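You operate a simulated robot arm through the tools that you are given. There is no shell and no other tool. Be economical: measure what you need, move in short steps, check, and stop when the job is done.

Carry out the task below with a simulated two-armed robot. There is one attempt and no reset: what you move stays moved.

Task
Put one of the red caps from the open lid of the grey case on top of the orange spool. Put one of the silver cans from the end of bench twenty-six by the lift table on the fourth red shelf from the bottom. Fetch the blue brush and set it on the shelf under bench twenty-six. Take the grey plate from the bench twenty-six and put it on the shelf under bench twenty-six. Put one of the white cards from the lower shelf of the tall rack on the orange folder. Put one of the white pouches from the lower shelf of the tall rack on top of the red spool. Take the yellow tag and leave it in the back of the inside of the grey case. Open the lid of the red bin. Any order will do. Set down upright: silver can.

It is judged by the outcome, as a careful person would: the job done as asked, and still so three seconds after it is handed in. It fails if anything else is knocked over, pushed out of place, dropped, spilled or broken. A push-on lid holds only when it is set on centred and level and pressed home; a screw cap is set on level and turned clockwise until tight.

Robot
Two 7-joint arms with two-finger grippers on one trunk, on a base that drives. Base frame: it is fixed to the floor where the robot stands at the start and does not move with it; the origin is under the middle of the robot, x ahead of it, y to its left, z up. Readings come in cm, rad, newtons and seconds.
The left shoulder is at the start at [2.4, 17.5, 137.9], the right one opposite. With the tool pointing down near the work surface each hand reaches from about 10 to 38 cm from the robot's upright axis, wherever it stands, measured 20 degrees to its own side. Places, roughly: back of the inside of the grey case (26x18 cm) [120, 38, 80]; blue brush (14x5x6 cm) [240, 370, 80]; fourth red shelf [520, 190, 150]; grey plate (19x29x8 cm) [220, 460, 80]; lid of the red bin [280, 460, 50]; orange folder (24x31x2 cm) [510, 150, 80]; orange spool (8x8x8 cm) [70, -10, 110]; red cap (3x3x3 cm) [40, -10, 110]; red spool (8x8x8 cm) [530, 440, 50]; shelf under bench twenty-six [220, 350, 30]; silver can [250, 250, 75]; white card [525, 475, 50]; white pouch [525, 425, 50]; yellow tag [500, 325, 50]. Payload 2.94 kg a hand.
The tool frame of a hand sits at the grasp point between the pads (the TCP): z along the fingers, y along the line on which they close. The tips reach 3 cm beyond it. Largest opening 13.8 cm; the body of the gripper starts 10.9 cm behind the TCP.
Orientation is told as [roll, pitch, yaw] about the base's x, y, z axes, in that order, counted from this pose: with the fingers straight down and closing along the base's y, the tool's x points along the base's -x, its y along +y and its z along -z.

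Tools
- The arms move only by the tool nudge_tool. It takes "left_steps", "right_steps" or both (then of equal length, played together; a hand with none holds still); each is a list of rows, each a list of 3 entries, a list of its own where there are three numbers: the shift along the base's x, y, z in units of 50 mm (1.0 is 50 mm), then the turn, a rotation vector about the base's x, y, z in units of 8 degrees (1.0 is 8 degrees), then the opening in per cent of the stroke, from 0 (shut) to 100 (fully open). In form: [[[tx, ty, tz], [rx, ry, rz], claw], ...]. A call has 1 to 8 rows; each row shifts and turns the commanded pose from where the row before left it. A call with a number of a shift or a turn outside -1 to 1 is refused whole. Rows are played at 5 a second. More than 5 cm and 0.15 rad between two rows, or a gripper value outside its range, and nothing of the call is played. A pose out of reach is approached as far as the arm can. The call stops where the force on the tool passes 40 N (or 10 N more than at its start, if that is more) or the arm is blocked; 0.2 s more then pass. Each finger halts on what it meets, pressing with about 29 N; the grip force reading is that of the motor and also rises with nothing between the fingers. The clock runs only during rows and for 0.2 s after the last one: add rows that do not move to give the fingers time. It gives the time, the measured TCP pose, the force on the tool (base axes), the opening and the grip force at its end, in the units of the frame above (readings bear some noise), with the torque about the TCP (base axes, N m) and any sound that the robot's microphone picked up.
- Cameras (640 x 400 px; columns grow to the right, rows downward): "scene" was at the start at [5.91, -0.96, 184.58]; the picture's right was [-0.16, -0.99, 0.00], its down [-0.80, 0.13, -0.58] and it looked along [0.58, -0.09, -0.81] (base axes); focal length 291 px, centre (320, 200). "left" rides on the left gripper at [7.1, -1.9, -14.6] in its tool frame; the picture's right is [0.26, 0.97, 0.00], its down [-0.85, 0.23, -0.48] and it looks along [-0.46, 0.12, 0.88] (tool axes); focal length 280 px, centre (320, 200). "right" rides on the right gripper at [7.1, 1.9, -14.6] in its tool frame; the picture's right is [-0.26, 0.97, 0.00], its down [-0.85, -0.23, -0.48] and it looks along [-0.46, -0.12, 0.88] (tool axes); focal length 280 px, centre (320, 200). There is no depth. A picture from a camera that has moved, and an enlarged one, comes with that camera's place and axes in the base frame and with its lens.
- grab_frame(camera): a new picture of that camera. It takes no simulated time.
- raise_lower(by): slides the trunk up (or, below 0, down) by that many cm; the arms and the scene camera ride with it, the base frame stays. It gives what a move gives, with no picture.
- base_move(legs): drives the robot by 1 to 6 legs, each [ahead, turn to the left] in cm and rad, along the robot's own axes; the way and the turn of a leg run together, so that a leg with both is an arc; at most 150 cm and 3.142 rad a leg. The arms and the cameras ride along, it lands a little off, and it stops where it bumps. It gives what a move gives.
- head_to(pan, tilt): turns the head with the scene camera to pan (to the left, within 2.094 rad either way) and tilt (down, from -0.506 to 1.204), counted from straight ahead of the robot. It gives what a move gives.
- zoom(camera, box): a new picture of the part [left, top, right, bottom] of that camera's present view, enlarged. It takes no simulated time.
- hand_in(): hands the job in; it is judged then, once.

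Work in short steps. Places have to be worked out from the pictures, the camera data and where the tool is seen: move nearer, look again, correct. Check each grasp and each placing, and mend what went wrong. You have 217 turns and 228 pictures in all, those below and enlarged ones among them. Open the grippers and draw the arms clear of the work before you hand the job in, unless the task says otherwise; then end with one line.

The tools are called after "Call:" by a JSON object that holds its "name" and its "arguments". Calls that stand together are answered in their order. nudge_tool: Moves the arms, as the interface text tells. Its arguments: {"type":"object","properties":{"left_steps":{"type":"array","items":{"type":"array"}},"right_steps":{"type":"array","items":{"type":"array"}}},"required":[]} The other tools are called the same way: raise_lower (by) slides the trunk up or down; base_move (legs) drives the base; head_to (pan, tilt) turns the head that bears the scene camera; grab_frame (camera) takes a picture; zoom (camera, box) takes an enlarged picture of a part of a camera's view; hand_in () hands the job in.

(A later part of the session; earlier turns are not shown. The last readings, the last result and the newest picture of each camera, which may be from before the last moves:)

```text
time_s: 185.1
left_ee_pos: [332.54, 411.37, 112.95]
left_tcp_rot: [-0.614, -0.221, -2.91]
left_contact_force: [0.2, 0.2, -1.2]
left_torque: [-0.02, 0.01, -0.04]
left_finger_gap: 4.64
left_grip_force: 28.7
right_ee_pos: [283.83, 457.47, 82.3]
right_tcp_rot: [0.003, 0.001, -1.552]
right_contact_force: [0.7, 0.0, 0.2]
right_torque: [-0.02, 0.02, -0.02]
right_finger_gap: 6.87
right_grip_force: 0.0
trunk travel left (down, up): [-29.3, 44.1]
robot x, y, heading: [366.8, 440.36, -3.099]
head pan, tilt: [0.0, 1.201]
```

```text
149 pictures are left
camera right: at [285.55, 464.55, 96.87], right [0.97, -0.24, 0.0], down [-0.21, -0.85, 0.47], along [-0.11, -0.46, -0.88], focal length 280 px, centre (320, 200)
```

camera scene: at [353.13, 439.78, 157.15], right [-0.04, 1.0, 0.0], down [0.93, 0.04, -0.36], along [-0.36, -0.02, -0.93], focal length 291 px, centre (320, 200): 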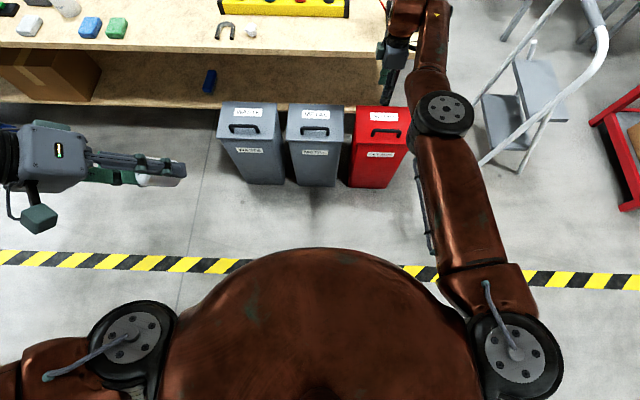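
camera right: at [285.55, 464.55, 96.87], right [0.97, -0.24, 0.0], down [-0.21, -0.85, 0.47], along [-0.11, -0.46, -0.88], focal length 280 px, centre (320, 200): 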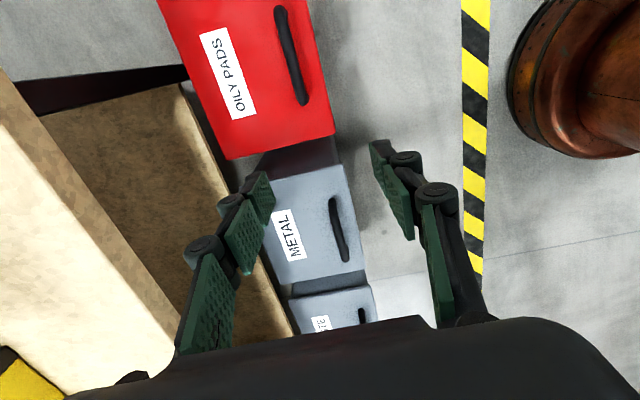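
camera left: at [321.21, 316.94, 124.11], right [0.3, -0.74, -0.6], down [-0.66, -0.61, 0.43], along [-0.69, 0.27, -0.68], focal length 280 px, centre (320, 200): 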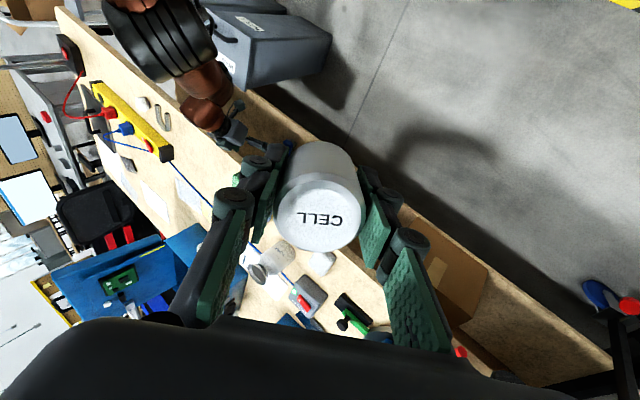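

The bar is at about (281.5, 464.8). Move over it and descend to z≈62.

Call:
{"name": "nudge_tool", "arguments": {"right_steps": [[[-0.24, 0.73, 0], [0, 0, -0.1], 50], [[-0.24, 0.73, -0.4], [0, 0, 0], 50], [[0, 0, -0.9], [0, 0, 0], 50], [[0, 0, -0.9], [0, 0, 0], 50], [[0, 0, -0.9], [0, 0, 0], 50], [[0, 0, -0.8], [0, 0, 0], 50], [[0, 0, 0], [0, 0, 0], 50]]}}

Call:
{"name": "grab_frame", "arguments": {"camera": "right"}}

```text
time_s: 186.7
left_ee_pos: [332.5, 411.23, 112.87]
left_tcp_rot: [-0.613, -0.219, -2.909]
left_contact_force: [-0.1, -0.9, -1.0]
left_torque: [0.05, 0.01, -0.01]
left_finger_gap: 4.63
left_grip_force: 28.8
right_ee_pos: [287.42, 465.52, 64.13]
right_tcp_rot: [0.003, 0.002, -1.565]
right_contact_force: [0.7, -0.5, 0.4]
right_torque: [-0.01, -0.01, 0.02]
right_finger_gap: 6.9
right_grip_force: 0.0
right hand out of reach, approached as far as the arm can: row 1, 2, 3, 4, 5, 6
trunk travel left (down, up): [-29.3, 44.1]
robot x, y, heading: [366.8, 440.18, -3.099]
head pan, tilt: [0.0, 1.201]
```

```text
148 pictures are left
camera right: at [289.23, 472.47, 78.7], right [0.97, -0.26, 0.0], down [-0.23, -0.85, 0.47], along [-0.12, -0.46, -0.88], focal length 280 px, centre (320, 200)
```

right: 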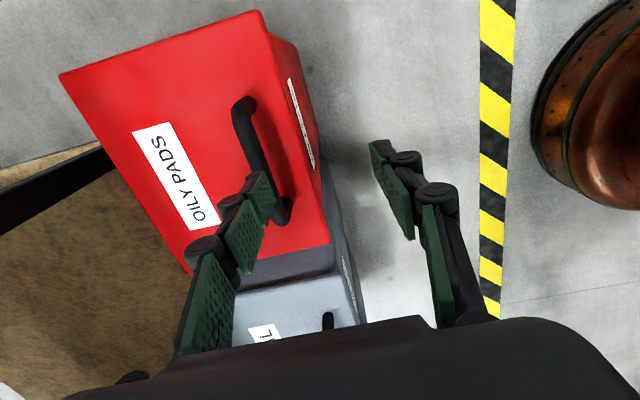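

The arm is at full stretch; drive the base 10 cm forward and re-centre.

Call:
{"name": "base_move", "arguments": {"legs": [[12, 0]]}}

Call:
{"name": "nudge_tool", "arguments": {"right_steps": [[[0.9, 0, 0], [0, 0, 0], 50], [[0.2, 0, 0], [0, 0, 0], 50], [[0, 0, 0], [0, 0, 0], 50]]}}

Call:
{"name": "grab_frame", "arguments": {"camera": "right"}}

```text
time_s: 188.0
left_ee_pos: [320.83, 410.86, 113.06]
left_tcp_rot: [-0.611, -0.225, -2.909]
left_contact_force: [0.1, -1.1, -1.1]
left_torque: [0.01, 0.04, 0.0]
left_finger_gap: 4.61
left_grip_force: 29.0
right_ee_pos: [275.51, 465.06, 64.63]
right_tcp_rot: [-0.002, 0.002, -1.564]
right_contact_force: [0.0, -0.7, 1.7]
right_torque: [0.03, 0.02, 0.02]
right_finger_gap: 6.9
right_grip_force: 0.1
trunk travel left (down, up): [-29.3, 44.1]
robot x, y, heading: [354.79, 439.81, -3.097]
head pan, tilt: [0.0, 1.201]
```

```text
time_s: 188.8
left_ee_pos: [320.65, 410.52, 112.88]
left_tcp_rot: [-0.614, -0.219, -2.907]
left_contact_force: [-0.1, -0.7, -2.3]
left_torque: [0.06, 0.02, 0.01]
left_finger_gap: 4.62
left_grip_force: 29.3
right_ee_pos: [280.86, 464.76, 64.4]
right_tcp_rot: [0.002, -0.001, -1.56]
right_contact_force: [0.0, -0.2, -0.7]
right_torque: [0.05, 0.05, 0.01]
right_finger_gap: 6.9
right_grip_force: 0.1
trunk travel left (down, up): [-29.3, 44.1]
robot x, y, heading: [354.56, 439.79, -3.098]
head pan, tilt: [0.0, 1.201]
```

```text
147 pictures are left
camera right: at [282.65, 471.73, 78.94], right [0.97, -0.25, 0.0], down [-0.22, -0.85, 0.47], along [-0.12, -0.46, -0.88], focal length 280 px, centre (320, 200)
```

right: 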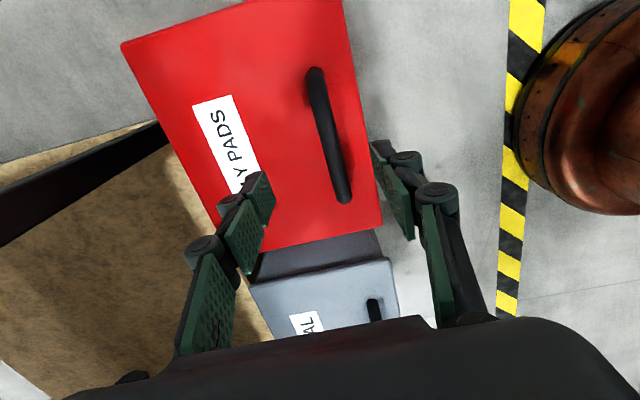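

The bar is centred between the fingers. Descend to z≈54.5 and close.

Call:
{"name": "nudge_tool", "arguments": {"right_steps": [[[0.12, 0, -0.8], [0, 0, 0], 50], [[0, 0, -0.8], [0, 0, 0], 50], [[0, 0, -0.4], [0, 0, 0], 50], [[0, 0, 0], [0, 0, 0], 10], [[0, 0, 0], [0, 0, 0], 5], [[0, 0, 0], [0, 0, 0], 5], [[0, 0, 0], [0, 0, 0], 5], [[0, 0, 0], [0, 0, 0], 5]]}}

Call:
{"name": "grab_frame", "arguments": {"camera": "right"}}

```text
time_s: 190.6
left_ee_pos: [320.71, 410.73, 112.97]
left_tcp_rot: [-0.613, -0.22, -2.909]
left_contact_force: [0.0, 0.5, -1.4]
left_torque: [0.03, 0.02, 0.03]
left_finger_gap: 4.64
left_grip_force: 29.5
right_ee_pos: [281.91, 465.07, 54.19]
right_tcp_rot: [0.005, 0.0, -1.564]
right_contact_force: [17.3, -2.0, 7.0]
right_torque: [-0.18, 0.19, -0.21]
right_finger_gap: 1.39
right_grip_force: 34.5
trunk travel left (down, up): [-29.3, 44.1]
robot x, y, heading: [354.76, 439.45, -3.098]
head pan, tilt: [0.0, 1.201]
```

```text
146 pictures are left
camera right: at [283.52, 471.96, 68.73], right [0.97, -0.26, 0.01], down [-0.23, -0.85, 0.48], along [-0.12, -0.46, -0.88], focal length 280 px, centre (320, 200)
```

right: 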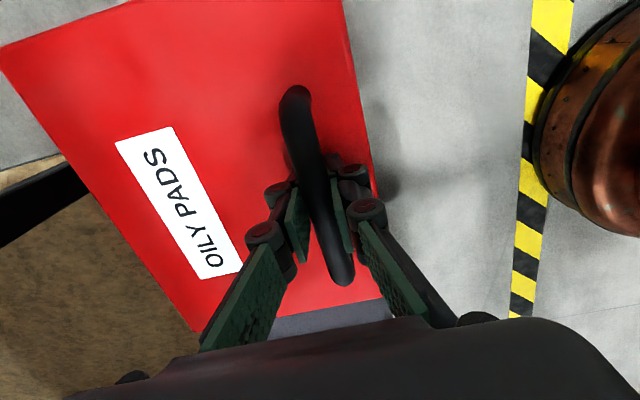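

The bar is gripped. I'll lift the lid along its arc to about 50°, tilting the hand slightly away from the bench.

Call:
{"name": "nudge_tool", "arguments": {"right_steps": [[[-0.17, 0, 0.54], [0, 0.2, 0], 5], [[-0.26, 0, 0.5], [0, 0.3, 0], 5], [[-0.35, 0, 0.46], [0, 0.3, 0], 5], [[-0.42, 0, 0.38], [0, 0.4, 0], 5], [[-0.48, 0, 0.3], [0, 0.5, 0], 5], [[0, 0, 0], [0, 0, 0], 5]]}}

Call:
{"name": "grab_frame", "arguments": {"camera": "right"}}

Call:
{"name": "grab_frame", "arguments": {"camera": "scene"}}

```text
time_s: 192.0
left_ee_pos: [320.53, 410.81, 113.0]
left_tcp_rot: [-0.612, -0.219, -2.91]
left_contact_force: [-0.4, -0.4, -0.9]
left_torque: [0.0, 0.0, -0.02]
left_finger_gap: 4.64
left_grip_force: 29.2
right_ee_pos: [273.07, 465.03, 65.16]
right_tcp_rot: [-0.237, 0.002, -1.567]
right_contact_force: [-0.1, 2.1, -3.0]
right_torque: [-0.12, -0.03, -0.47]
right_finger_gap: 1.45
right_grip_force: 40.0
trunk travel left (down, up): [-29.3, 44.1]
robot x, y, heading: [354.88, 439.48, -3.101]
head pan, tilt: [0.0, 1.201]
```

```text
145 pictures are left
camera right: at [278.15, 471.94, 78.87], right [0.94, -0.26, -0.23], down [-0.11, -0.85, 0.52], along [-0.32, -0.46, -0.83], focal length 280 px, centre (320, 200)
```

right: 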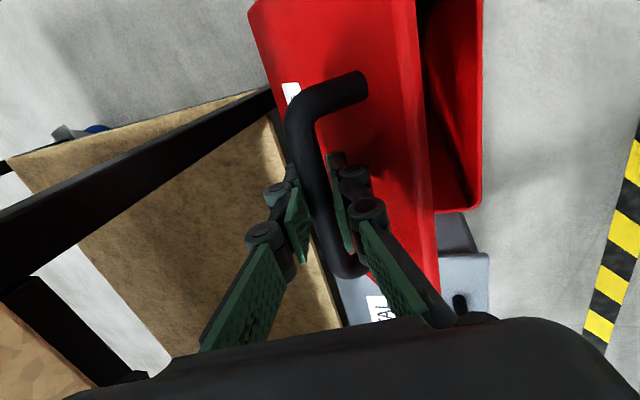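

```text
144 pictures are left
camera scene: at [341.04, 439.25, 157.14], right [-0.04, 1.0, 0.0], down [0.93, 0.04, -0.36], along [-0.36, -0.02, -0.93], focal length 291 px, centre (320, 200)
```

scene: 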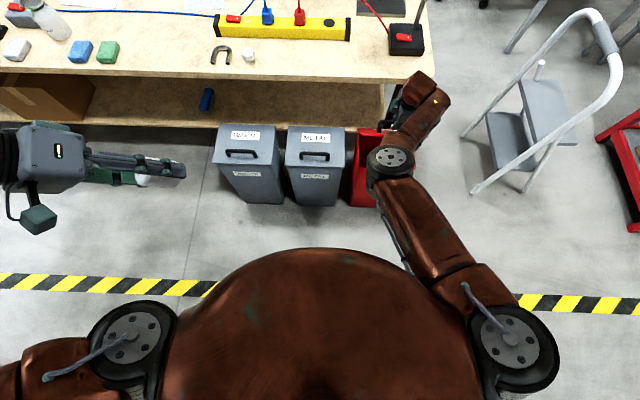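

The lid swings freely. Continue to about 70° with more hand tilt.

Call:
{"name": "nudge_tool", "arguments": {"right_steps": [[[-0.4, 0, 0.18], [0, 0.6, 0], 5], [[-0.35, 0, 0.1], [0, 0.7, 0], 5], [[-0.3, 0, 0.05], [0, 0.7, 0], 5], [[0, 0, 0], [0, 0, 0], 5]]}}

Call:
{"name": "grab_frame", "arguments": {"camera": "right"}}

```text
time_s: 193.0
left_ee_pos: [320.34, 410.88, 112.92]
left_tcp_rot: [-0.611, -0.218, -2.91]
left_contact_force: [-0.1, 0.0, -1.9]
left_torque: [-0.01, -0.01, 0.04]
left_finger_gap: 4.61
left_grip_force: 28.9
right_ee_pos: [267.76, 465.11, 66.45]
right_tcp_rot: [-0.508, 0.001, -1.563]
right_contact_force: [-0.1, 0.8, -25.7]
right_torque: [-0.14, -0.17, -0.57]
right_finger_gap: 1.72
right_grip_force: 40.1
trunk travel left (down, up): [-29.3, 44.1]
robot x, y, heading: [354.66, 439.64, -3.098]
head pan, tilt: [0.0, 1.201]
```

```text
143 pictures are left
camera right: at [276.44, 471.96, 78.05], right [0.84, -0.25, -0.47], down [0.04, -0.85, 0.53], along [-0.53, -0.46, -0.71], focal length 280 px, centre (320, 200)
```

right: 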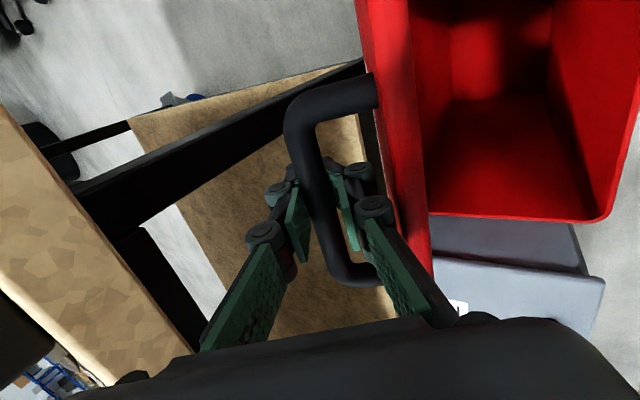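

The lid is nearly vertical. To push it past vertical without hitting the bench edge, tilt the hand further back and then push toward −x.

Call:
{"name": "nudge_tool", "arguments": {"right_steps": [[[0, 0, -0.06], [0, 0.95, 0], 5], [[0, 0, 0], [0, 0.95, 0], 5], [[0, 0, 0], [0, 0.95, 0], 5], [[0, 0, 0], [0, 0.95, 0], 5], [[-0.3, 0, 0], [0, 0, 0], 5], [[-0.3, 0, 0], [0, 0, 0], 5], [[0, 0, 0], [0, 0, 0], 5]]}}

Call:
{"name": "grab_frame", "arguments": {"camera": "right"}}

```text
time_s: 193.5
left_ee_pos: [320.86, 410.68, 113.05]
left_tcp_rot: [-0.614, -0.223, -2.913]
left_contact_force: [-0.3, -0.5, -1.6]
left_torque: [-0.01, -0.02, -0.03]
left_finger_gap: 4.62
left_grip_force: 28.5
right_ee_pos: [268.36, 465.04, 66.54]
right_tcp_rot: [-0.69, 0.001, -1.563]
right_contact_force: [23.3, -3.7, 19.0]
right_torque: [-0.36, -3.44, -1.61]
right_finger_gap: 1.48
right_grip_force: 40.0
trunk travel left (down, up): [-29.3, 44.1]
robot x, y, heading: [355.14, 439.7, -3.103]
head pan, tilt: [0.0, 1.201]
stopped in row 2 (right hand): the force on the tool passed its limit at 54 N (the readings are from after the stop); the commanded pose is now the measured one
```

```text
142 pictures are left
camera right: at [278.96, 471.99, 76.48], right [0.75, -0.26, -0.61], down [0.13, -0.85, 0.51], along [-0.65, -0.46, -0.6], focal length 280 px, centre (320, 200)
```

right: 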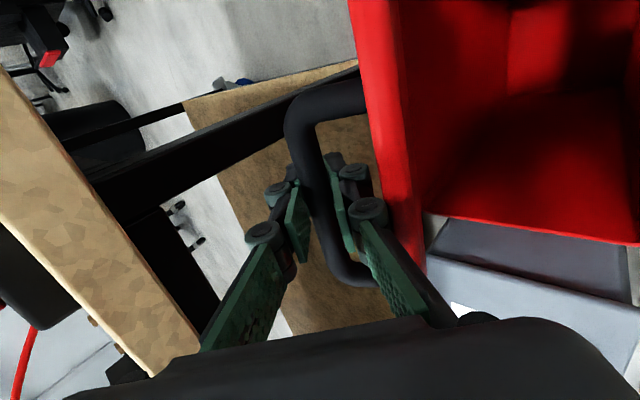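

The hand leans on the lid's top edge, so no more tilt. I'll open the fingers slightly and see if the lid stays by itself.

Call:
{"name": "nudge_tool", "arguments": {"right_steps": [[[0, 0, 0], [0, -0.6, 0], 5], [[0, 0, 0], [0, -0.6, 0], 18], [[0, 0, 0], [0, 0, 0], 22], [[0, 0, 0], [0, 0, 0], 22], [[0.02, 0, 0.4], [0, 0, 0], 22], [[0.05, 0, 0.5], [0, 0, 0], 22], [[0.05, 0, 0.5], [0, 0, 0], 22]]}}

Call:
{"name": "grab_frame", "arguments": {"camera": "right"}}

```text
time_s: 195.1
left_ee_pos: [320.62, 410.78, 112.96]
left_tcp_rot: [-0.612, -0.22, -2.91]
left_contact_force: [0.4, 0.3, -1.9]
left_torque: [-0.01, 0.01, -0.04]
left_finger_gap: 4.62
left_grip_force: 29.1
right_ee_pos: [268.78, 464.99, 73.23]
right_tcp_rot: [-0.522, 0.004, -1.561]
right_contact_force: [-0.3, -0.3, -0.3]
right_torque: [0.02, 0.02, -0.05]
right_finger_gap: 3.03
right_grip_force: 0.0
trunk travel left (down, up): [-29.3, 44.1]
robot x, y, heading: [354.85, 439.82, -3.098]
head pan, tilt: [0.0, 1.201]
```

```text
141 pictures are left
camera right: at [277.51, 471.97, 84.87], right [0.84, -0.25, -0.48], down [0.04, -0.85, 0.52], along [-0.54, -0.46, -0.7], focal length 280 px, centre (320, 200)
```

right: 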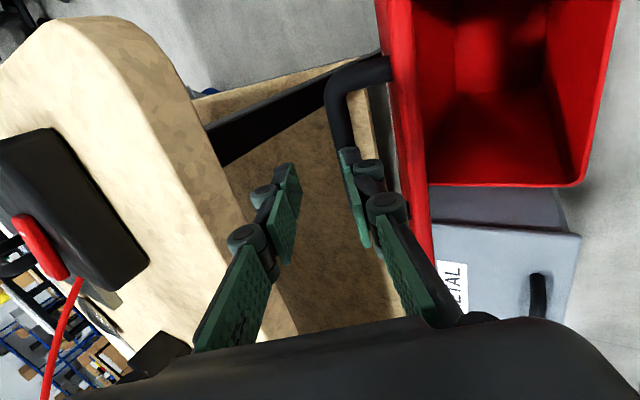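

The lid stays open by itself. Rise clear and check from above.

Call:
{"name": "nudge_tool", "arguments": {"right_steps": [[[0, 0, 0.9], [0, 0, 0], 22], [[0, 0, 0.9], [0, 0, 0], 22], [[0.4, 0, 0.9], [0, 0, 0], 22], [[0.8, 0, 0.5], [0, -0.8, 0], 22], [[0.8, 0, 0.5], [0, -0.9, 0], 22], [[0.8, 0, 0.5], [0, -0.9, 0], 22], [[0.5, 0, 0.5], [0, -0.9, 0], 22]]}}

Call:
{"name": "grab_frame", "arguments": {"camera": "right"}}

```text
time_s: 196.7
left_ee_pos: [320.5, 410.78, 112.95]
left_tcp_rot: [-0.612, -0.221, -2.911]
left_contact_force: [-0.1, 0.2, -1.5]
left_torque: [0.03, 0.02, 0.0]
left_finger_gap: 4.63
left_grip_force: 28.3
right_ee_pos: [285.36, 464.95, 96.63]
right_tcp_rot: [-0.028, -0.002, -1.564]
right_contact_force: [-0.3, 0.4, 0.9]
right_torque: [0.0, 0.0, -0.03]
right_finger_gap: 3.05
right_grip_force: 0.0
trunk travel left (down, up): [-29.3, 44.1]
robot x, y, heading: [354.75, 439.39, -3.1]
head pan, tilt: [0.0, 1.201]
```

```text
140 pictures are left
camera right: at [287.53, 471.89, 111.06], right [0.97, -0.25, -0.03], down [-0.21, -0.85, 0.48], along [-0.15, -0.46, -0.87], focal length 280 px, centre (320, 200)
```

right: 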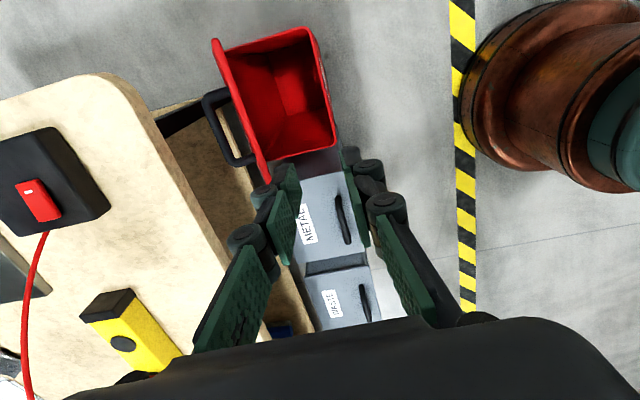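

The red bin's lid is open and stays. Next, the rack on the opposite side: turn around and look at it.

Call:
{"name": "base_move", "arguments": {"legs": [[0, -1.6], [0, -1.57], [35, 0]]}}

Call:
{"name": "head_to", "arguments": {"pan": 0.0, "tilt": 0.6}}

Call:
{"name": "grab_frame", "arguments": {"camera": "scene"}}

```text
time_s: 206.7
left_ee_pos: [425.35, 467.62, 112.87]
left_tcp_rot: [-0.612, -0.221, 0.195]
left_contact_force: [0.8, -1.4, -1.0]
left_torque: [-0.01, 0.03, -0.01]
left_finger_gap: 4.63
left_grip_force: 29.0
right_ee_pos: [458.68, 412.21, 96.57]
right_tcp_rot: [-0.032, -0.003, 1.544]
right_contact_force: [0.2, 0.4, -1.0]
right_torque: [0.01, 0.01, -0.02]
right_finger_gap: 3.03
right_grip_force: 0.0
trunk travel left (down, up): [-29.3, 44.1]
robot x, y, heading: [389.97, 439.95, 0.003]
head pan, tilt: [0.0, 1.201]
```

```text
time_s: 207.7
left_ee_pos: [425.23, 467.65, 112.87]
left_tcp_rot: [-0.612, -0.22, 0.196]
left_contact_force: [-0.2, 0.2, -1.4]
left_torque: [-0.01, 0.03, -0.02]
left_finger_gap: 4.61
left_grip_force: 29.1
right_ee_pos: [458.55, 412.33, 96.48]
right_tcp_rot: [-0.031, 0.0, 1.546]
right_contact_force: [-0.1, 0.6, 1.2]
right_torque: [0.01, -0.01, 0.0]
right_finger_gap: 3.03
right_grip_force: 0.1
trunk travel left (down, up): [-29.3, 44.1]
robot x, y, heading: [389.7, 440.07, 0.006]
head pan, tilt: [0.0, 0.6]
```

```text
139 pictures are left
camera scene: at [406.71, 440.34, 161.6], right [0.01, -1.0, 0.0], down [-0.57, -0.01, -0.82], along [0.82, 0.01, -0.57], focal length 291 px, centre (320, 200)
```

scene: 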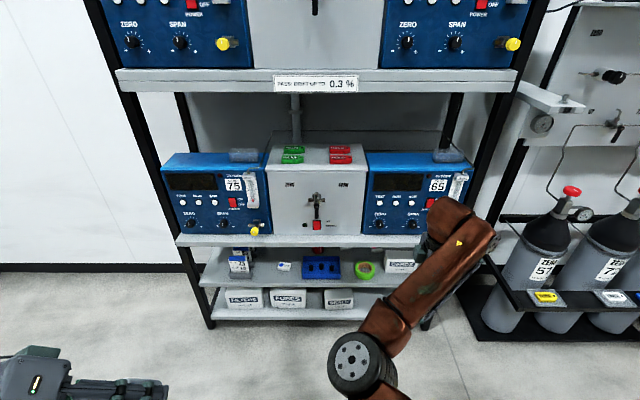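

I can see the lower shelf items, and a yellow tag on the ledge by the cylinders. Zoom on both.

Call:
{"name": "zoom", "arguments": {"camera": "scene", "box": [200, 225, 440, 335]}}

Call:
{"name": "zoom", "arguments": {"camera": "scene", "box": [460, 180, 640, 350]}}

```text
2.67 times, centred on (320, 280) of scene
camera zoom: at [406.71, 440.34, 161.6], right [0.01, -1.0, 0.0], down [-0.57, -0.01, -0.82], along [0.82, 0.01, -0.57], focal length 775 px, centre (320, -13)
```

zoom: 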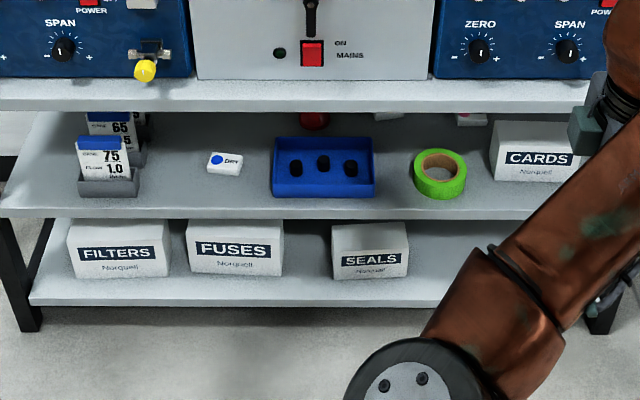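

```text
2.35 times, centred on (550, 265) of scene
camera zoom: at [406.71, 440.34, 161.6], right [0.01, -1.0, 0.0], down [-0.57, -0.01, -0.82], along [0.82, 0.01, -0.57], focal length 684 px, centre (-221, 47)
```

zoom: 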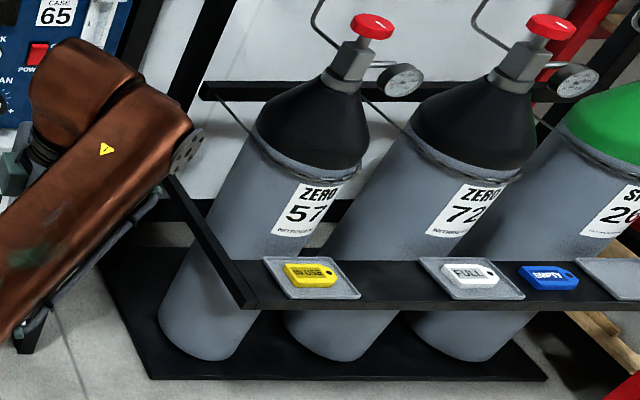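

Cards stand in a holder at the left of the lower shelf; the pouches and red spool are farther back. I'll turn the right hand to natural yaw and pitch it forward for a close look under the upper shelf.

Call:
{"name": "nudge_tool", "arguments": {"right_steps": [[[0, 0, 0], [0, 0, -1], 50], [[0, 0, 0], [0, 0, -1], 50], [[0, 0, 0], [0, 0, -1], 50], [[0, 0, 0], [0, 0, -1], 50], [[0, 0, 0], [0, 0, -1], 50], [[0, 0, 0], [0, 0, -1], 50], [[0, 0, 0], [0, 0, -1], 50], [[0, 0, 0], [0, 0, -1], 50]]}}

Call:
{"name": "nudge_tool", "arguments": {"right_steps": [[[0, 0.3, -0.3], [0, 0, -1], 50], [[0, 0.3, -0.3], [0, 0, -1], 50], [[0, 0, -0.3], [0, 0, -1.0], 50], [[0, 0, -0.3], [0, -0.95, 0], 50], [[0, 0, -0.3], [0, -0.95, 0], 50], [[0, 0, -0.3], [0, -0.95, 0], 50], [[0, 0, -0.3], [0, -0.95, 0], 50], [[0, 0, -0.3], [0, -0.95, 0], 50]]}}

Call:
{"name": "nudge_tool", "arguments": {"right_steps": [[[0, 0, -0.8], [0, -0.9, 0], 50], [[0, 0, -0.9], [0, 0, 0], 50], [[0, 0, -0.9], [0, 0, 0], 50], [[0, 0, 0], [0, 0, 0], 50]]}}

Call:
{"name": "grab_frame", "arguments": {"camera": "right"}}

```text
time_s: 209.5
left_ee_pos: [425.2, 467.55, 112.96]
left_tcp_rot: [-0.613, -0.221, 0.196]
left_contact_force: [-0.1, 0.0, -1.8]
left_torque: [0.02, 0.01, -0.02]
left_finger_gap: 4.66
left_grip_force: 29.4
right_ee_pos: [458.48, 412.24, 96.67]
right_tcp_rot: [-0.032, -0.001, 0.426]
right_contact_force: [0.2, 0.3, 0.2]
right_torque: [-0.02, 0.02, 0.02]
right_finger_gap: 6.9
right_grip_force: 0.2
trunk travel left (down, up): [-29.3, 44.1]
robot x, y, heading: [389.79, 440.39, 0.01]
head pan, tilt: [0.0, 0.6]
```

```text
time_s: 211.5
left_ee_pos: [425.26, 467.7, 112.95]
left_tcp_rot: [-0.612, -0.222, 0.196]
left_contact_force: [-0.2, 0.5, -1.6]
left_torque: [0.04, -0.02, 0.01]
left_finger_gap: 4.62
left_grip_force: 28.6
right_ee_pos: [459.75, 413.13, 87.21]
right_tcp_rot: [-0.076, -0.708, 0.011]
right_contact_force: [0.1, -0.4, -0.4]
right_torque: [0.01, -0.01, 0.0]
right_finger_gap: 6.9
right_grip_force: 0.1
trunk travel left (down, up): [-29.3, 44.1]
robot x, y, heading: [389.77, 439.67, 0.004]
head pan, tilt: [0.0, 0.6]
stopped in row 8 (right hand): the arm was blocked; the commanded pose is now the measured one
```

```text
time_s: 212.7
left_ee_pos: [425.17, 467.54, 112.95]
left_tcp_rot: [-0.611, -0.22, 0.197]
left_contact_force: [0.5, -0.5, -1.5]
left_torque: [-0.01, 0.03, 0.0]
left_finger_gap: 4.65
left_grip_force: 28.6
right_ee_pos: [460.45, 410.24, 87.18]
right_tcp_rot: [-0.166, -0.821, 0.028]
right_contact_force: [0.4, 0.5, 0.1]
right_torque: [-0.01, 0.01, 0.01]
right_finger_gap: 6.88
right_grip_force: 0.1
right hand out of reach, approached as far as the arm can: row 1, 2, 3
trunk travel left (down, up): [-29.3, 44.1]
robot x, y, heading: [390.01, 439.74, 0.008]
head pan, tilt: [0.0, 0.6]
stopped in row 4 (right hand): the arm was blocked; the commanded pose is now the measured one
```

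```text
136 pictures are left
camera right: at [445.16, 413.89, 91.33], right [0.27, 0.96, 0.08], down [0.21, -0.14, 0.97], along [0.94, -0.24, -0.24], focal length 280 px, centre (320, 200)
```

right: 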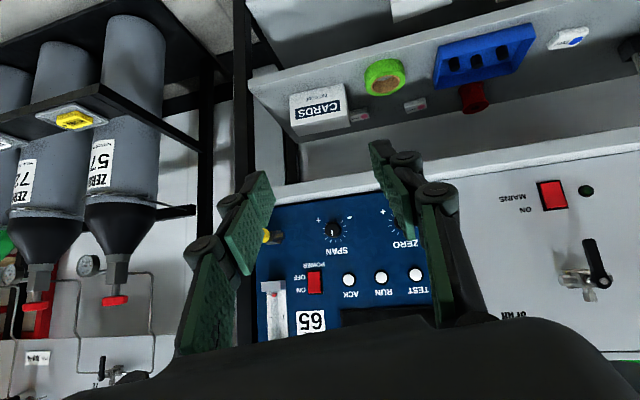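

The pouches (white with red dots) and the red spool are visible. Zoom.

Call:
{"name": "zoom", "arguments": {"camera": "right", "box": [280, 20, 600, 200]}}

Call:
{"name": "head_to", "arguments": {"pan": -0.2, "tilt": 1.0}}

Call:
{"name": "grab_frame", "arguments": {"camera": "scene"}}

```text
2.00 times, centred on (440, 110) of right
camera zoom: at [445.16, 413.89, 91.33], right [0.27, 0.96, 0.08], down [0.21, -0.14, 0.97], along [0.94, -0.24, -0.24], focal length 561 px, centre (80, 380)
```

zoom: 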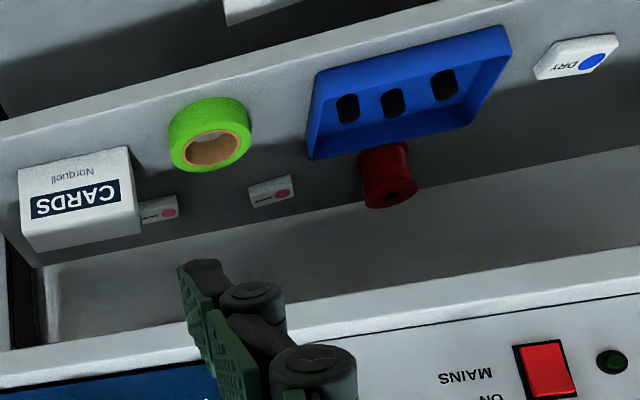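

```text
time_s: 213.6
left_ee_pos: [425.27, 467.63, 112.9]
left_tcp_rot: [-0.614, -0.221, 0.196]
left_contact_force: [0.2, 0.1, -1.4]
left_torque: [-0.04, 0.01, 0.01]
left_finger_gap: 4.63
left_grip_force: 29.1
right_ee_pos: [460.42, 410.17, 86.96]
right_tcp_rot: [-0.164, -0.819, 0.029]
right_contact_force: [-0.5, -0.2, -0.7]
right_torque: [0.01, 0.01, 0.01]
right_finger_gap: 6.91
right_grip_force: 0.0
trunk travel left (down, up): [-29.3, 44.1]
robot x, y, heading: [389.71, 439.71, 0.003]
head pan, tilt: [-0.201, 1.0]
```

```text
134 pictures are left
camera scene: at [404.72, 438.92, 158.41], right [-0.19, -0.98, 0.0], down [-0.83, 0.16, -0.54], along [0.53, -0.1, -0.84], focal length 291 px, centre (320, 200)
```

scene: 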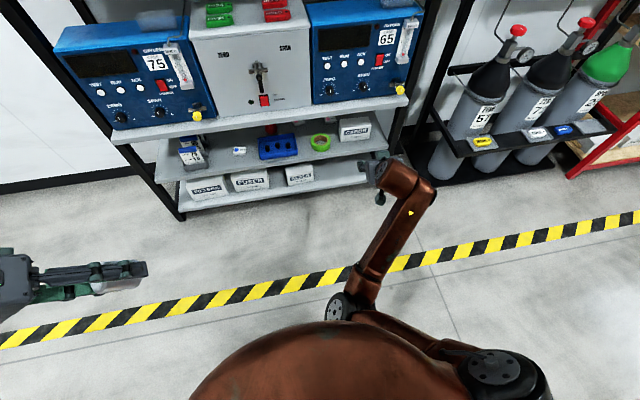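

Pouches at about (516, 424) and (516, 409), red spool at about (515, 438); shelf gap z 50–73. I'll extend the right hand forward and lower it, squaring its roll.

Call:
{"name": "nudge_tool", "arguments": {"right_steps": [[[0.75, 0, -0.2], [0.4, 0, 0.43], 50], [[0.75, 0, -0.2], [0.4, 0, 0.43], 50], [[0.75, 0, -0.3], [0, -0.3, 0], 50], [[0.75, 0, -0.4], [0, -0.3, 0], 50], [[0, 0, -0.8], [0, -0.4, 0], 50], [[0, 0, -0.8], [0, -0.4, 0], 50], [[0, 0, -0.8], [0, 0, 0], 50], [[0, 0, 0], [0, 0, 0], 50]]}}

Call:
{"name": "grab_frame", "arguments": {"camera": "right"}}

```text
time_s: 215.3
left_ee_pos: [425.19, 467.69, 112.91]
left_tcp_rot: [-0.611, -0.22, 0.198]
left_contact_force: [0.1, -0.2, -2.4]
left_torque: [-0.02, 0.0, -0.01]
left_finger_gap: 4.63
left_grip_force: 28.5
right_ee_pos: [475.4, 410.67, 76.26]
right_tcp_rot: [0.004, -0.923, 0.036]
right_contact_force: [1.3, -0.5, 0.2]
right_torque: [-0.01, 0.04, 0.02]
right_finger_gap: 6.9
right_grip_force: 0.1
right hand out of reach, approached as far as the arm can: row 5, 6, 7
trunk travel left (down, up): [-29.3, 44.1]
robot x, y, heading: [389.91, 439.94, 0.009]
head pan, tilt: [-0.201, 1.0]
```

```text
133 pictures are left
camera right: at [459.35, 411.89, 79.4], right [0.12, 0.97, 0.21], down [0.14, -0.23, 0.96], along [0.98, -0.09, -0.16], focal length 280 px, centre (320, 200)
```

right: 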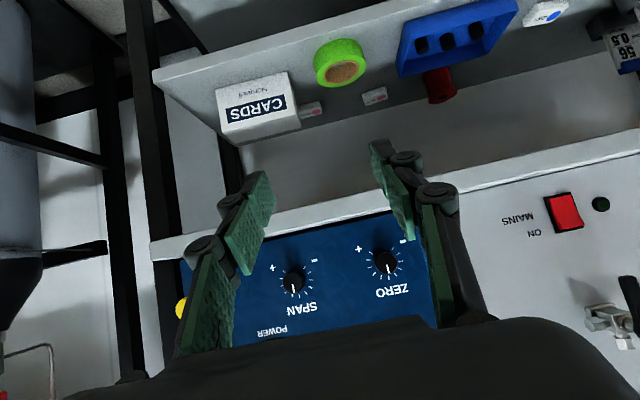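

Green tape and a blue holder stand in front of the pouches, so a steeper approach is needed there. Lower the trunk 10 cm first to bring the hand into the gap height.

Call:
{"name": "raise_lower", "arguments": {"by": -9}}

```text
time_s: 216.6
left_ee_pos: [425.27, 467.8, 104.02]
left_tcp_rot: [-0.611, -0.219, 0.196]
left_contact_force: [-0.2, 0.3, -1.3]
left_torque: [-0.06, -0.01, 0.01]
left_finger_gap: 4.6
left_grip_force: 28.7
right_ee_pos: [475.0, 410.76, 61.27]
right_tcp_rot: [0.01, -0.843, 0.031]
right_contact_force: [0.5, -0.7, 0.8]
right_torque: [0.0, 0.01, -0.04]
right_finger_gap: 6.9
right_grip_force: 0.1
trunk travel left (down, up): [-20.3, 53.1]
robot x, y, heading: [389.84, 440.16, 0.01]
head pan, tilt: [-0.201, 1.0]
```

Now drive 22 cm forward and look.

Call:
{"name": "base_move", "arguments": {"legs": [[22, 0]]}}

Call:
{"name": "nudge_tool", "arguments": {"right_steps": [[[0, 0.5, 0.1], [0, 0, 0], 65], [[0, 0.6, 0], [0, 0, 0], 65], [[0, 0.6, 0], [0, 0, 0], 65], [[0, 0.6, 0], [0, 0, 0], 65], [[0, 0, 0], [0, 0, 0], 65]]}}

Call:
{"name": "grab_frame", "arguments": {"camera": "right"}}

```text
time_s: 218.3
left_ee_pos: [447.5, 467.63, 103.84]
left_tcp_rot: [-0.61, -0.217, 0.195]
left_contact_force: [0.5, 0.2, -1.9]
left_torque: [-0.02, 0.03, -0.03]
left_finger_gap: 4.64
left_grip_force: 29.0
right_ee_pos: [497.24, 410.77, 61.08]
right_tcp_rot: [0.009, -0.84, 0.027]
right_contact_force: [0.5, -0.1, -0.8]
right_torque: [-0.02, -0.04, -0.01]
right_finger_gap: 6.92
right_grip_force: 0.1
trunk travel left (down, up): [-20.3, 53.1]
robot x, y, heading: [411.99, 440.13, 0.003]
head pan, tilt: [-0.201, 1.0]
```

```text
time_s: 219.5
left_ee_pos: [447.41, 467.72, 103.99]
left_tcp_rot: [-0.611, -0.219, 0.194]
left_contact_force: [-0.2, -1.4, -2.4]
left_torque: [0.02, 0.03, 0.0]
left_finger_gap: 4.63
left_grip_force: 28.8
right_ee_pos: [497.98, 423.82, 62.46]
right_tcp_rot: [0.013, -0.83, 0.029]
right_contact_force: [-0.7, 0.3, 0.2]
right_torque: [0.02, 0.01, 0.02]
right_finger_gap: 8.97
right_grip_force: 0.0
right hand out of reach, approached as far as the arm can: row 2, 4
trunk travel left (down, up): [-20.3, 53.1]
robot x, y, heading: [411.81, 440.33, 0.004]
head pan, tilt: [-0.201, 1.0]
```

```text
132 pictures are left
camera right: at [482.32, 425.0, 67.01], right [0.14, 0.97, 0.2], down [0.23, -0.23, 0.95], along [0.96, -0.09, -0.25], focal length 280 px, centre (320, 200)
```

right: 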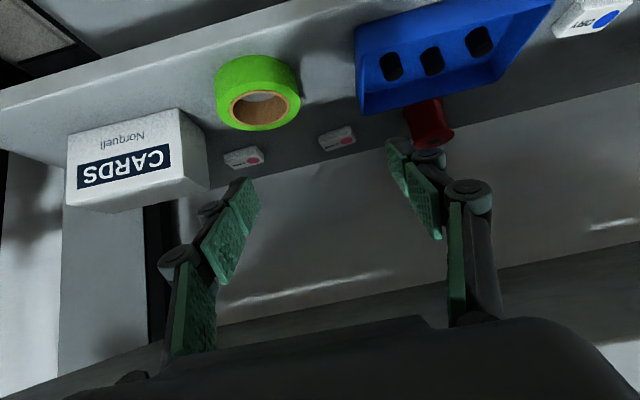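

Zoom to measure the pouch and spool better.

Call:
{"name": "zoom", "arguments": {"camera": "right", "box": [220, 60, 480, 220]}}

```text
2.46 times, centred on (350, 140) of right
camera zoom: at [482.32, 425.0, 67.01], right [0.14, 0.97, 0.2], down [0.23, -0.23, 0.95], along [0.96, -0.09, -0.25], focal length 690 px, centre (246, 348)
```

zoom: 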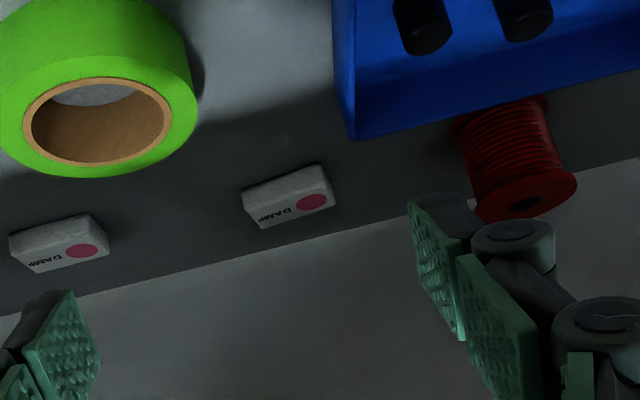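

Distances are ambiguous, so I'll approach in small steps and servo visually: forward 10 cm, down 7 cm.

Call:
{"name": "nudge_tool", "arguments": {"right_steps": [[[0.7, 0.1, -0.3], [0, 0, 0], 65], [[0.7, 0.1, -0.5], [0, 0, 0], 65], [[0.6, 0, -0.6], [0, 0, 0], 65], [[0, 0, 0], [0, 0, 0], 65]]}}

Call:
{"name": "grab_frame", "arguments": {"camera": "right"}}

```text
time_s: 220.5
left_ee_pos: [447.31, 467.9, 103.96]
left_tcp_rot: [-0.613, -0.219, 0.194]
left_contact_force: [0.5, 0.9, -1.3]
left_torque: [-0.03, -0.01, -0.01]
left_finger_gap: 4.63
left_grip_force: 28.7
right_ee_pos: [507.98, 424.91, 55.55]
right_tcp_rot: [0.007, -0.844, 0.03]
right_contact_force: [1.0, 0.0, -0.1]
right_torque: [0.01, 0.0, -0.03]
right_finger_gap: 8.96
right_grip_force: 0.1
trunk travel left (down, up): [-20.3, 53.1]
robot x, y, heading: [412.36, 439.99, 0.005]
head pan, tilt: [-0.201, 1.0]
```

```text
130 pictures are left
camera right: at [492.21, 426.01, 59.9], right [0.14, 0.97, 0.2], down [0.22, -0.23, 0.95], along [0.97, -0.09, -0.24], focal length 280 px, centre (320, 200)
```

right: 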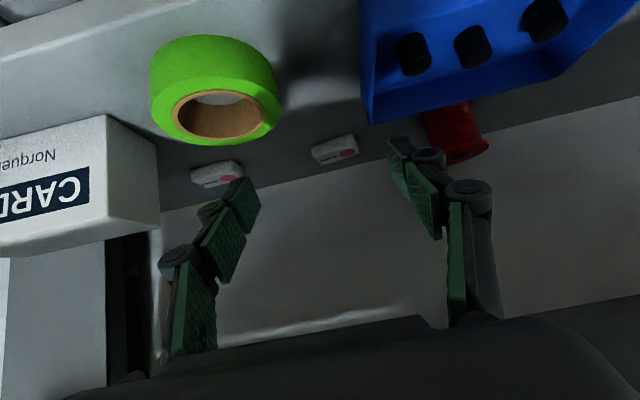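

The pouch is actually deeper: about (527, 426), shelf at z≈43.5. I'll pitch the hand to 56°, set z≈53, then drive in 14 cm above the tape.

Call:
{"name": "nudge_tool", "arguments": {"right_steps": [[[0, 0.1, -0.1], [0, -0.5, 0], 55], [[0, 0.1, -0.2], [0, -0.5, 0], 55], [[0, 0.05, -0.2], [0, 0, -0.2], 55], [[0, 0, 0], [0, 0, 0], 55]]}}

Call:
{"name": "base_move", "arguments": {"legs": [[13, 0]]}}

Call:
{"name": "grab_frame", "arguments": {"camera": "right"}}

```text
time_s: 221.5
left_ee_pos: [447.44, 467.73, 103.97]
left_tcp_rot: [-0.611, -0.22, 0.195]
left_contact_force: [0.3, -0.4, -2.1]
left_torque: [0.03, 0.01, 0.04]
left_finger_gap: 4.61
left_grip_force: 28.8
right_ee_pos: [509.43, 425.54, 55.51]
right_tcp_rot: [0.005, -0.978, 0.019]
right_contact_force: [0.4, -0.4, 0.6]
right_torque: [0.01, 0.02, -0.04]
right_finger_gap: 7.58
right_grip_force: 0.0
right hand out of reach, approached as far as the arm can: row 2, 3
trunk travel left (down, up): [-20.3, 53.1]
robot x, y, heading: [411.98, 440.25, 0.007]
head pan, tilt: [-0.201, 1.0]
```

```text
time_s: 222.8
left_ee_pos: [461.68, 467.52, 103.44]
left_tcp_rot: [-0.603, -0.217, 0.173]
left_contact_force: [-1.2, -0.3, -2.0]
left_torque: [-0.02, -0.03, 0.03]
left_finger_gap: 4.62
left_grip_force: 29.4
right_ee_pos: [524.82, 425.77, 53.38]
right_tcp_rot: [0.003, -0.963, 0.016]
right_contact_force: [-0.4, -0.2, 0.2]
right_torque: [0.0, 0.01, 0.0]
right_finger_gap: 7.57
right_grip_force: 0.1
trunk travel left (down, up): [-20.3, 53.1]
robot x, y, heading: [425.12, 439.98, 0.008]
head pan, tilt: [-0.201, 1.0]
```

```text
129 pictures are left
camera right: at [508.71, 427.13, 55.88], right [0.13, 0.97, 0.22], down [0.1, -0.23, 0.97], along [0.99, -0.11, -0.13], focal length 280 px, centre (320, 200)
```

right: 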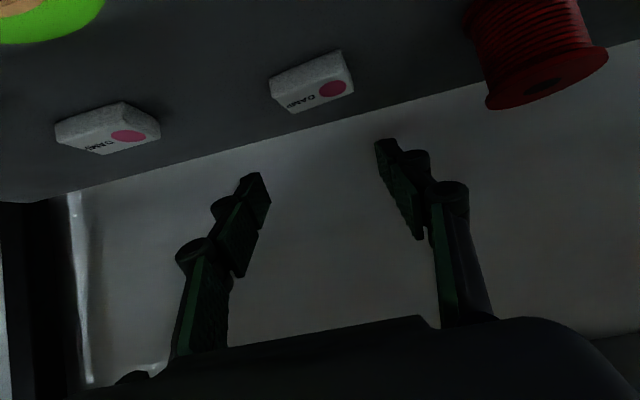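

Now at close range: pouch at (527.6, 426.4, 45), spool top at about (525, 439, 50). Lower onto the pouch.

Call:
{"name": "nudge_tool", "arguments": {"right_steps": [[[0.1, 0.1, -0.5], [0, 0, 0], 55], [[0.2, 0, -0.5], [0, 0, 0], 55], [[0.2, 0, -0.35], [0, 0, 0], 55], [[0, 0, 0], [0, 0, 0], 55]]}}

Call:
{"name": "grab_frame", "arguments": {"camera": "right"}}

```text
time_s: 223.4
left_ee_pos: [458.78, 468.09, 104.82]
left_tcp_rot: [-0.561, -0.287, 0.003]
left_contact_force: [0.1, 0.4, -1.8]
left_torque: [-0.06, 0.04, -0.02]
left_finger_gap: 4.62
left_grip_force: 29.5
right_ee_pos: [525.31, 425.76, 54.32]
right_tcp_rot: [-0.006, -1.001, 0.014]
right_contact_force: [0.0, -0.4, 0.0]
right_torque: [-0.01, 0.04, 0.0]
right_finger_gap: 7.57
right_grip_force: 0.0
right hand out of reach, approached as far as the arm can: row 1, 2, 3
trunk travel left (down, up): [-20.3, 53.1]
robot x, y, heading: [425.18, 440.58, 0.003]
head pan, tilt: [-0.201, 1.0]
stopped in row 3 (left hand): the arm was blocked; the commanded pose is now the measured one
```

```text
128 pictures are left
camera right: at [509.16, 427.5, 56.1], right [0.13, 0.97, 0.22], down [0.06, -0.23, 0.97], along [0.99, -0.11, -0.09], focal length 280 px, centre (320, 200)
```

right: 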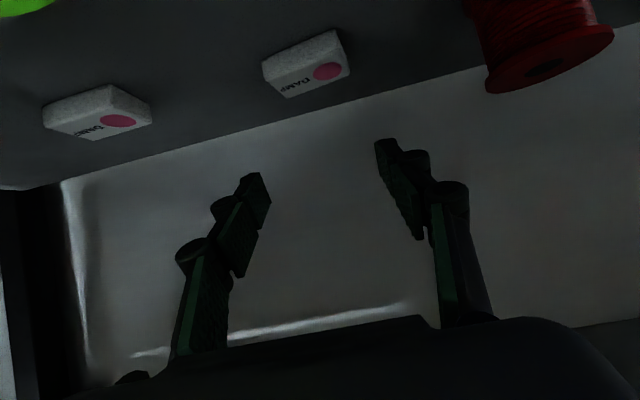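

The left arm is being blocked by something. Look from the head.

Call:
{"name": "grab_frame", "arguments": {"camera": "scene"}}

Call:
{"name": "grab_frame", "arguments": {"camera": "left"}}

```text
127 pictures are left
camera scene: at [452.61, 439.46, 148.55], right [-0.19, -0.98, 0.01], down [-0.85, 0.16, -0.51], along [0.5, -0.11, -0.86], focal length 291 px, centre (320, 200)
```

scene: 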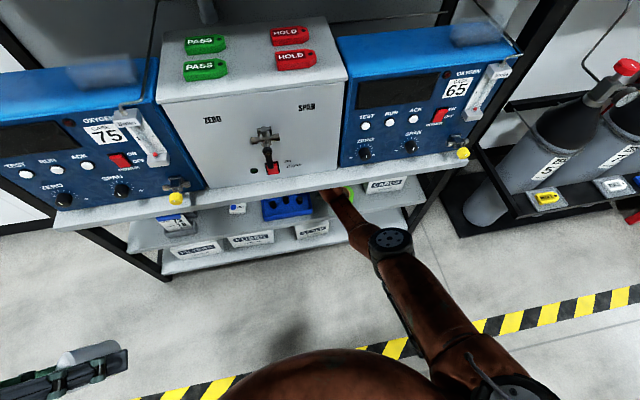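

```text
126 pictures are left
camera left: at [448.23, 474.13, 115.67], right [-0.11, 0.82, -0.57], down [0.73, 0.45, 0.51], along [0.67, -0.36, -0.65], focal length 280 px, centre (320, 200)
```

left: 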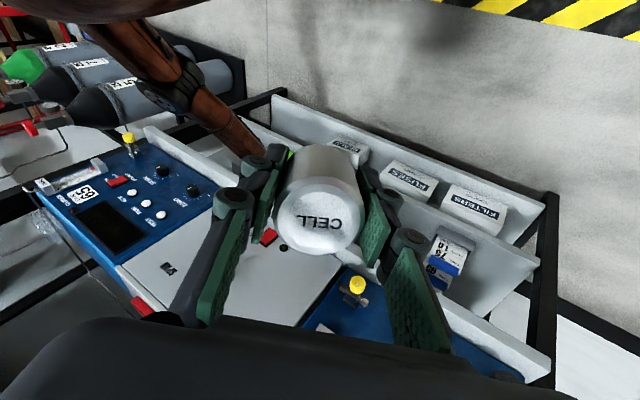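

The right arm is at full stretch and the torso sags, squeezing the left arm against its limit. I'll give the left hand more room (forward, up), then drive a few cm closer.

Call:
{"name": "nudge_tool", "arguments": {"left_steps": [[[0.5, 0.4, 0.7], [0, 0, 0], 20], [[0.5, 0.4, 0.7], [0, 0, 0], 20], [[0.4, 0.4, 0.7], [0, 0, 0], 20], [[0, 0, 0], [0, 0, 0], 20]]}}

Call:
{"name": "nudge_tool", "arguments": {"right_steps": [[[0.1, 0.1, -0.3], [0, 0.2, 0], 55], [[0.1, 0, -0.3], [0, 0, 0], 55], [[0, 0, 0], [0, 0, 0], 55]]}}

```text
time_s: 224.1
left_ee_pos: [459.6, 472.55, 112.57]
left_tcp_rot: [-0.575, -0.309, 0.105]
left_contact_force: [-2.6, -0.1, -1.1]
left_torque: [0.1, -0.16, 0.14]
left_finger_gap: 4.65
left_grip_force: 28.9
right_ee_pos: [528.1, 412.5, 55.78]
right_tcp_rot: [-0.261, -1.052, 0.047]
right_contact_force: [6.0, -5.0, 7.4]
right_torque: [0.78, 1.17, 0.54]
right_finger_gap: 7.6
right_grip_force: 0.0
trunk travel left (down, up): [-20.3, 53.1]
robot x, y, heading: [425.16, 439.95, 0.007]
head pan, tilt: [-0.201, 1.0]
stopped in row 3 (right hand): the arm was blocked; the commanded pose is now the measured one
```

```text
time_s: 224.4
left_ee_pos: [457.46, 473.24, 112.32]
left_tcp_rot: [-0.495, -0.366, 0.036]
left_contact_force: [0.2, 1.5, -2.3]
left_torque: [-0.15, -0.07, -0.04]
left_finger_gap: 4.62
left_grip_force: 29.2
right_ee_pos: [529.24, 398.54, 57.97]
right_tcp_rot: [-0.554, -1.091, 0.133]
right_contact_force: [3.4, -2.7, 7.4]
right_torque: [0.49, 0.95, 0.01]
right_finger_gap: 7.61
right_grip_force: 0.1
right hand out of reach, approached as far as the arm can: row 1
trunk travel left (down, up): [-20.3, 53.1]
robot x, y, heading: [425.1, 440.02, 0.015]
head pan, tilt: [-0.201, 1.0]
stopped in row 1 (left hand): the arm was blocked; the commanded pose is now the measured one
```

The right hand has drifted sideways. Check what it touches.

Call:
{"name": "grab_frame", "arguments": {"camera": "right"}}

Call:
{"name": "grab_frame", "arguments": {"camera": "scene"}}

```text
125 pictures are left
camera right: at [514.74, 405.71, 56.89], right [0.46, 0.89, 0.0], down [-0.08, 0.04, 1.0], along [0.89, -0.46, 0.09], focal length 280 px, centre (320, 200)
```

right: 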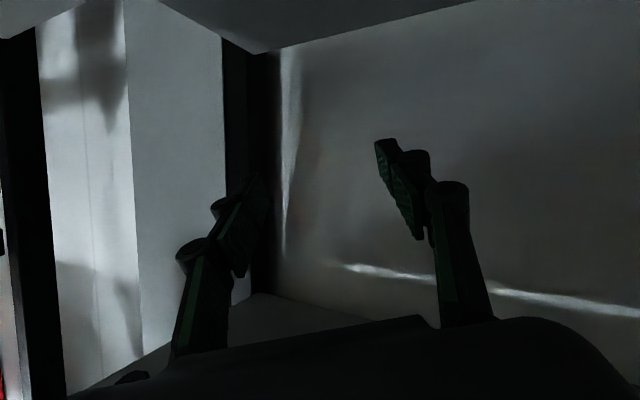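

```text
124 pictures are left
camera scene: at [458.86, 439.98, 147.79], right [-0.19, -0.98, 0.02], down [-0.87, 0.16, -0.47], along [0.46, -0.11, -0.88], focal length 291 px, centre (320, 200)
```

scene: 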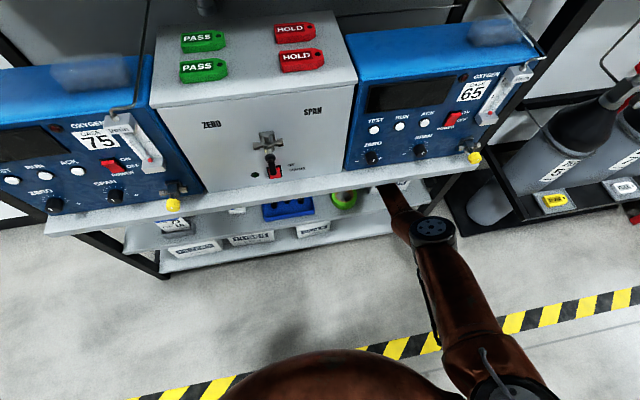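

The torso is creeping forward. Pull the hand out by backing the base.

Call:
{"name": "base_move", "arguments": {"legs": [[-12, 0]]}}

Call:
{"name": "grab_frame", "arguments": {"camera": "right"}}

```text
time_s: 225.1
left_ee_pos: [452.29, 479.01, 115.48]
left_tcp_rot: [-0.476, -0.663, 0.206]
left_contact_force: [-3.8, 1.7, 8.0]
left_torque: [0.29, 0.48, 0.18]
left_finger_gap: 4.65
left_grip_force: 28.4
right_ee_pos: [523.04, 371.24, 62.79]
right_tcp_rot: [-1.2, -0.963, 0.282]
right_contact_force: [1.1, -2.8, 0.5]
right_torque: [0.16, 0.07, 0.04]
right_finger_gap: 7.59
right_grip_force: 0.0
trunk travel left (down, up): [-20.3, 53.1]
robot x, y, heading: [425.6, 440.63, 0.071]
head pan, tilt: [-0.201, 1.0]
stopped in leg 1: the robot was blocked; the commanded pose is now the measured one
```

```text
123 pictures are left
camera right: at [512.32, 382.81, 58.86], right [0.75, 0.58, -0.3], down [0.06, 0.39, 0.92], along [0.65, -0.71, 0.26], focal length 280 px, centre (320, 200)
```

right: 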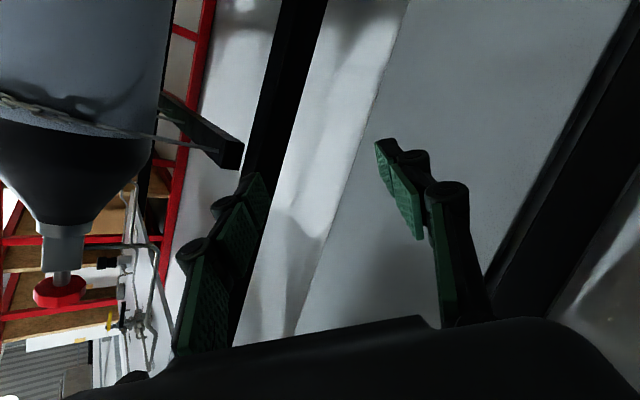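

I need to see how the right forearm lies relative to the rack before moving further.

Call:
{"name": "head_to", "arguments": {"pan": -0.6, "tilt": 0.9}}

Call:
{"name": "grab_frame", "arguments": {"camera": "scene"}}

```text
time_s: 226.0
left_ee_pos: [451.33, 481.15, 113.43]
left_tcp_rot: [-0.635, -0.574, 0.417]
left_contact_force: [-0.8, -1.0, -2.9]
left_torque: [0.12, -0.14, 0.11]
left_finger_gap: 4.62
left_grip_force: 28.7
right_ee_pos: [523.45, 369.85, 63.38]
right_tcp_rot: [-1.233, -0.998, 0.288]
right_contact_force: [29.6, 39.9, -13.3]
right_torque: [-2.73, -1.11, -8.84]
right_finger_gap: 7.59
right_grip_force: 0.1
trunk travel left (down, up): [-20.3, 53.1]
robot x, y, heading: [425.74, 441.14, 0.152]
head pan, tilt: [-0.6, 0.901]
```

```text
122 pictures are left
camera scene: at [465.68, 443.52, 147.96], right [-0.43, -0.9, 0.07], down [-0.78, 0.33, -0.54], along [0.46, -0.29, -0.84], focal length 291 px, centre (320, 200)
```

scene: 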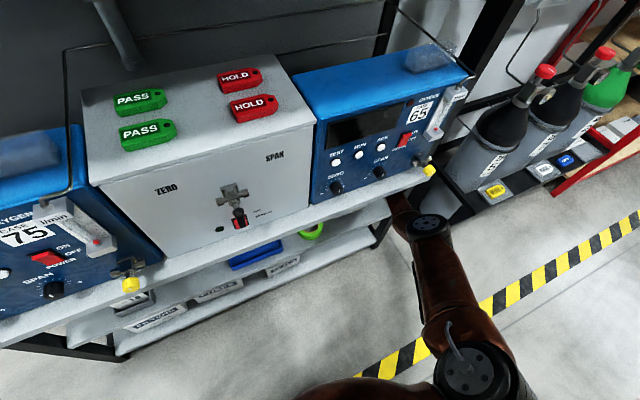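

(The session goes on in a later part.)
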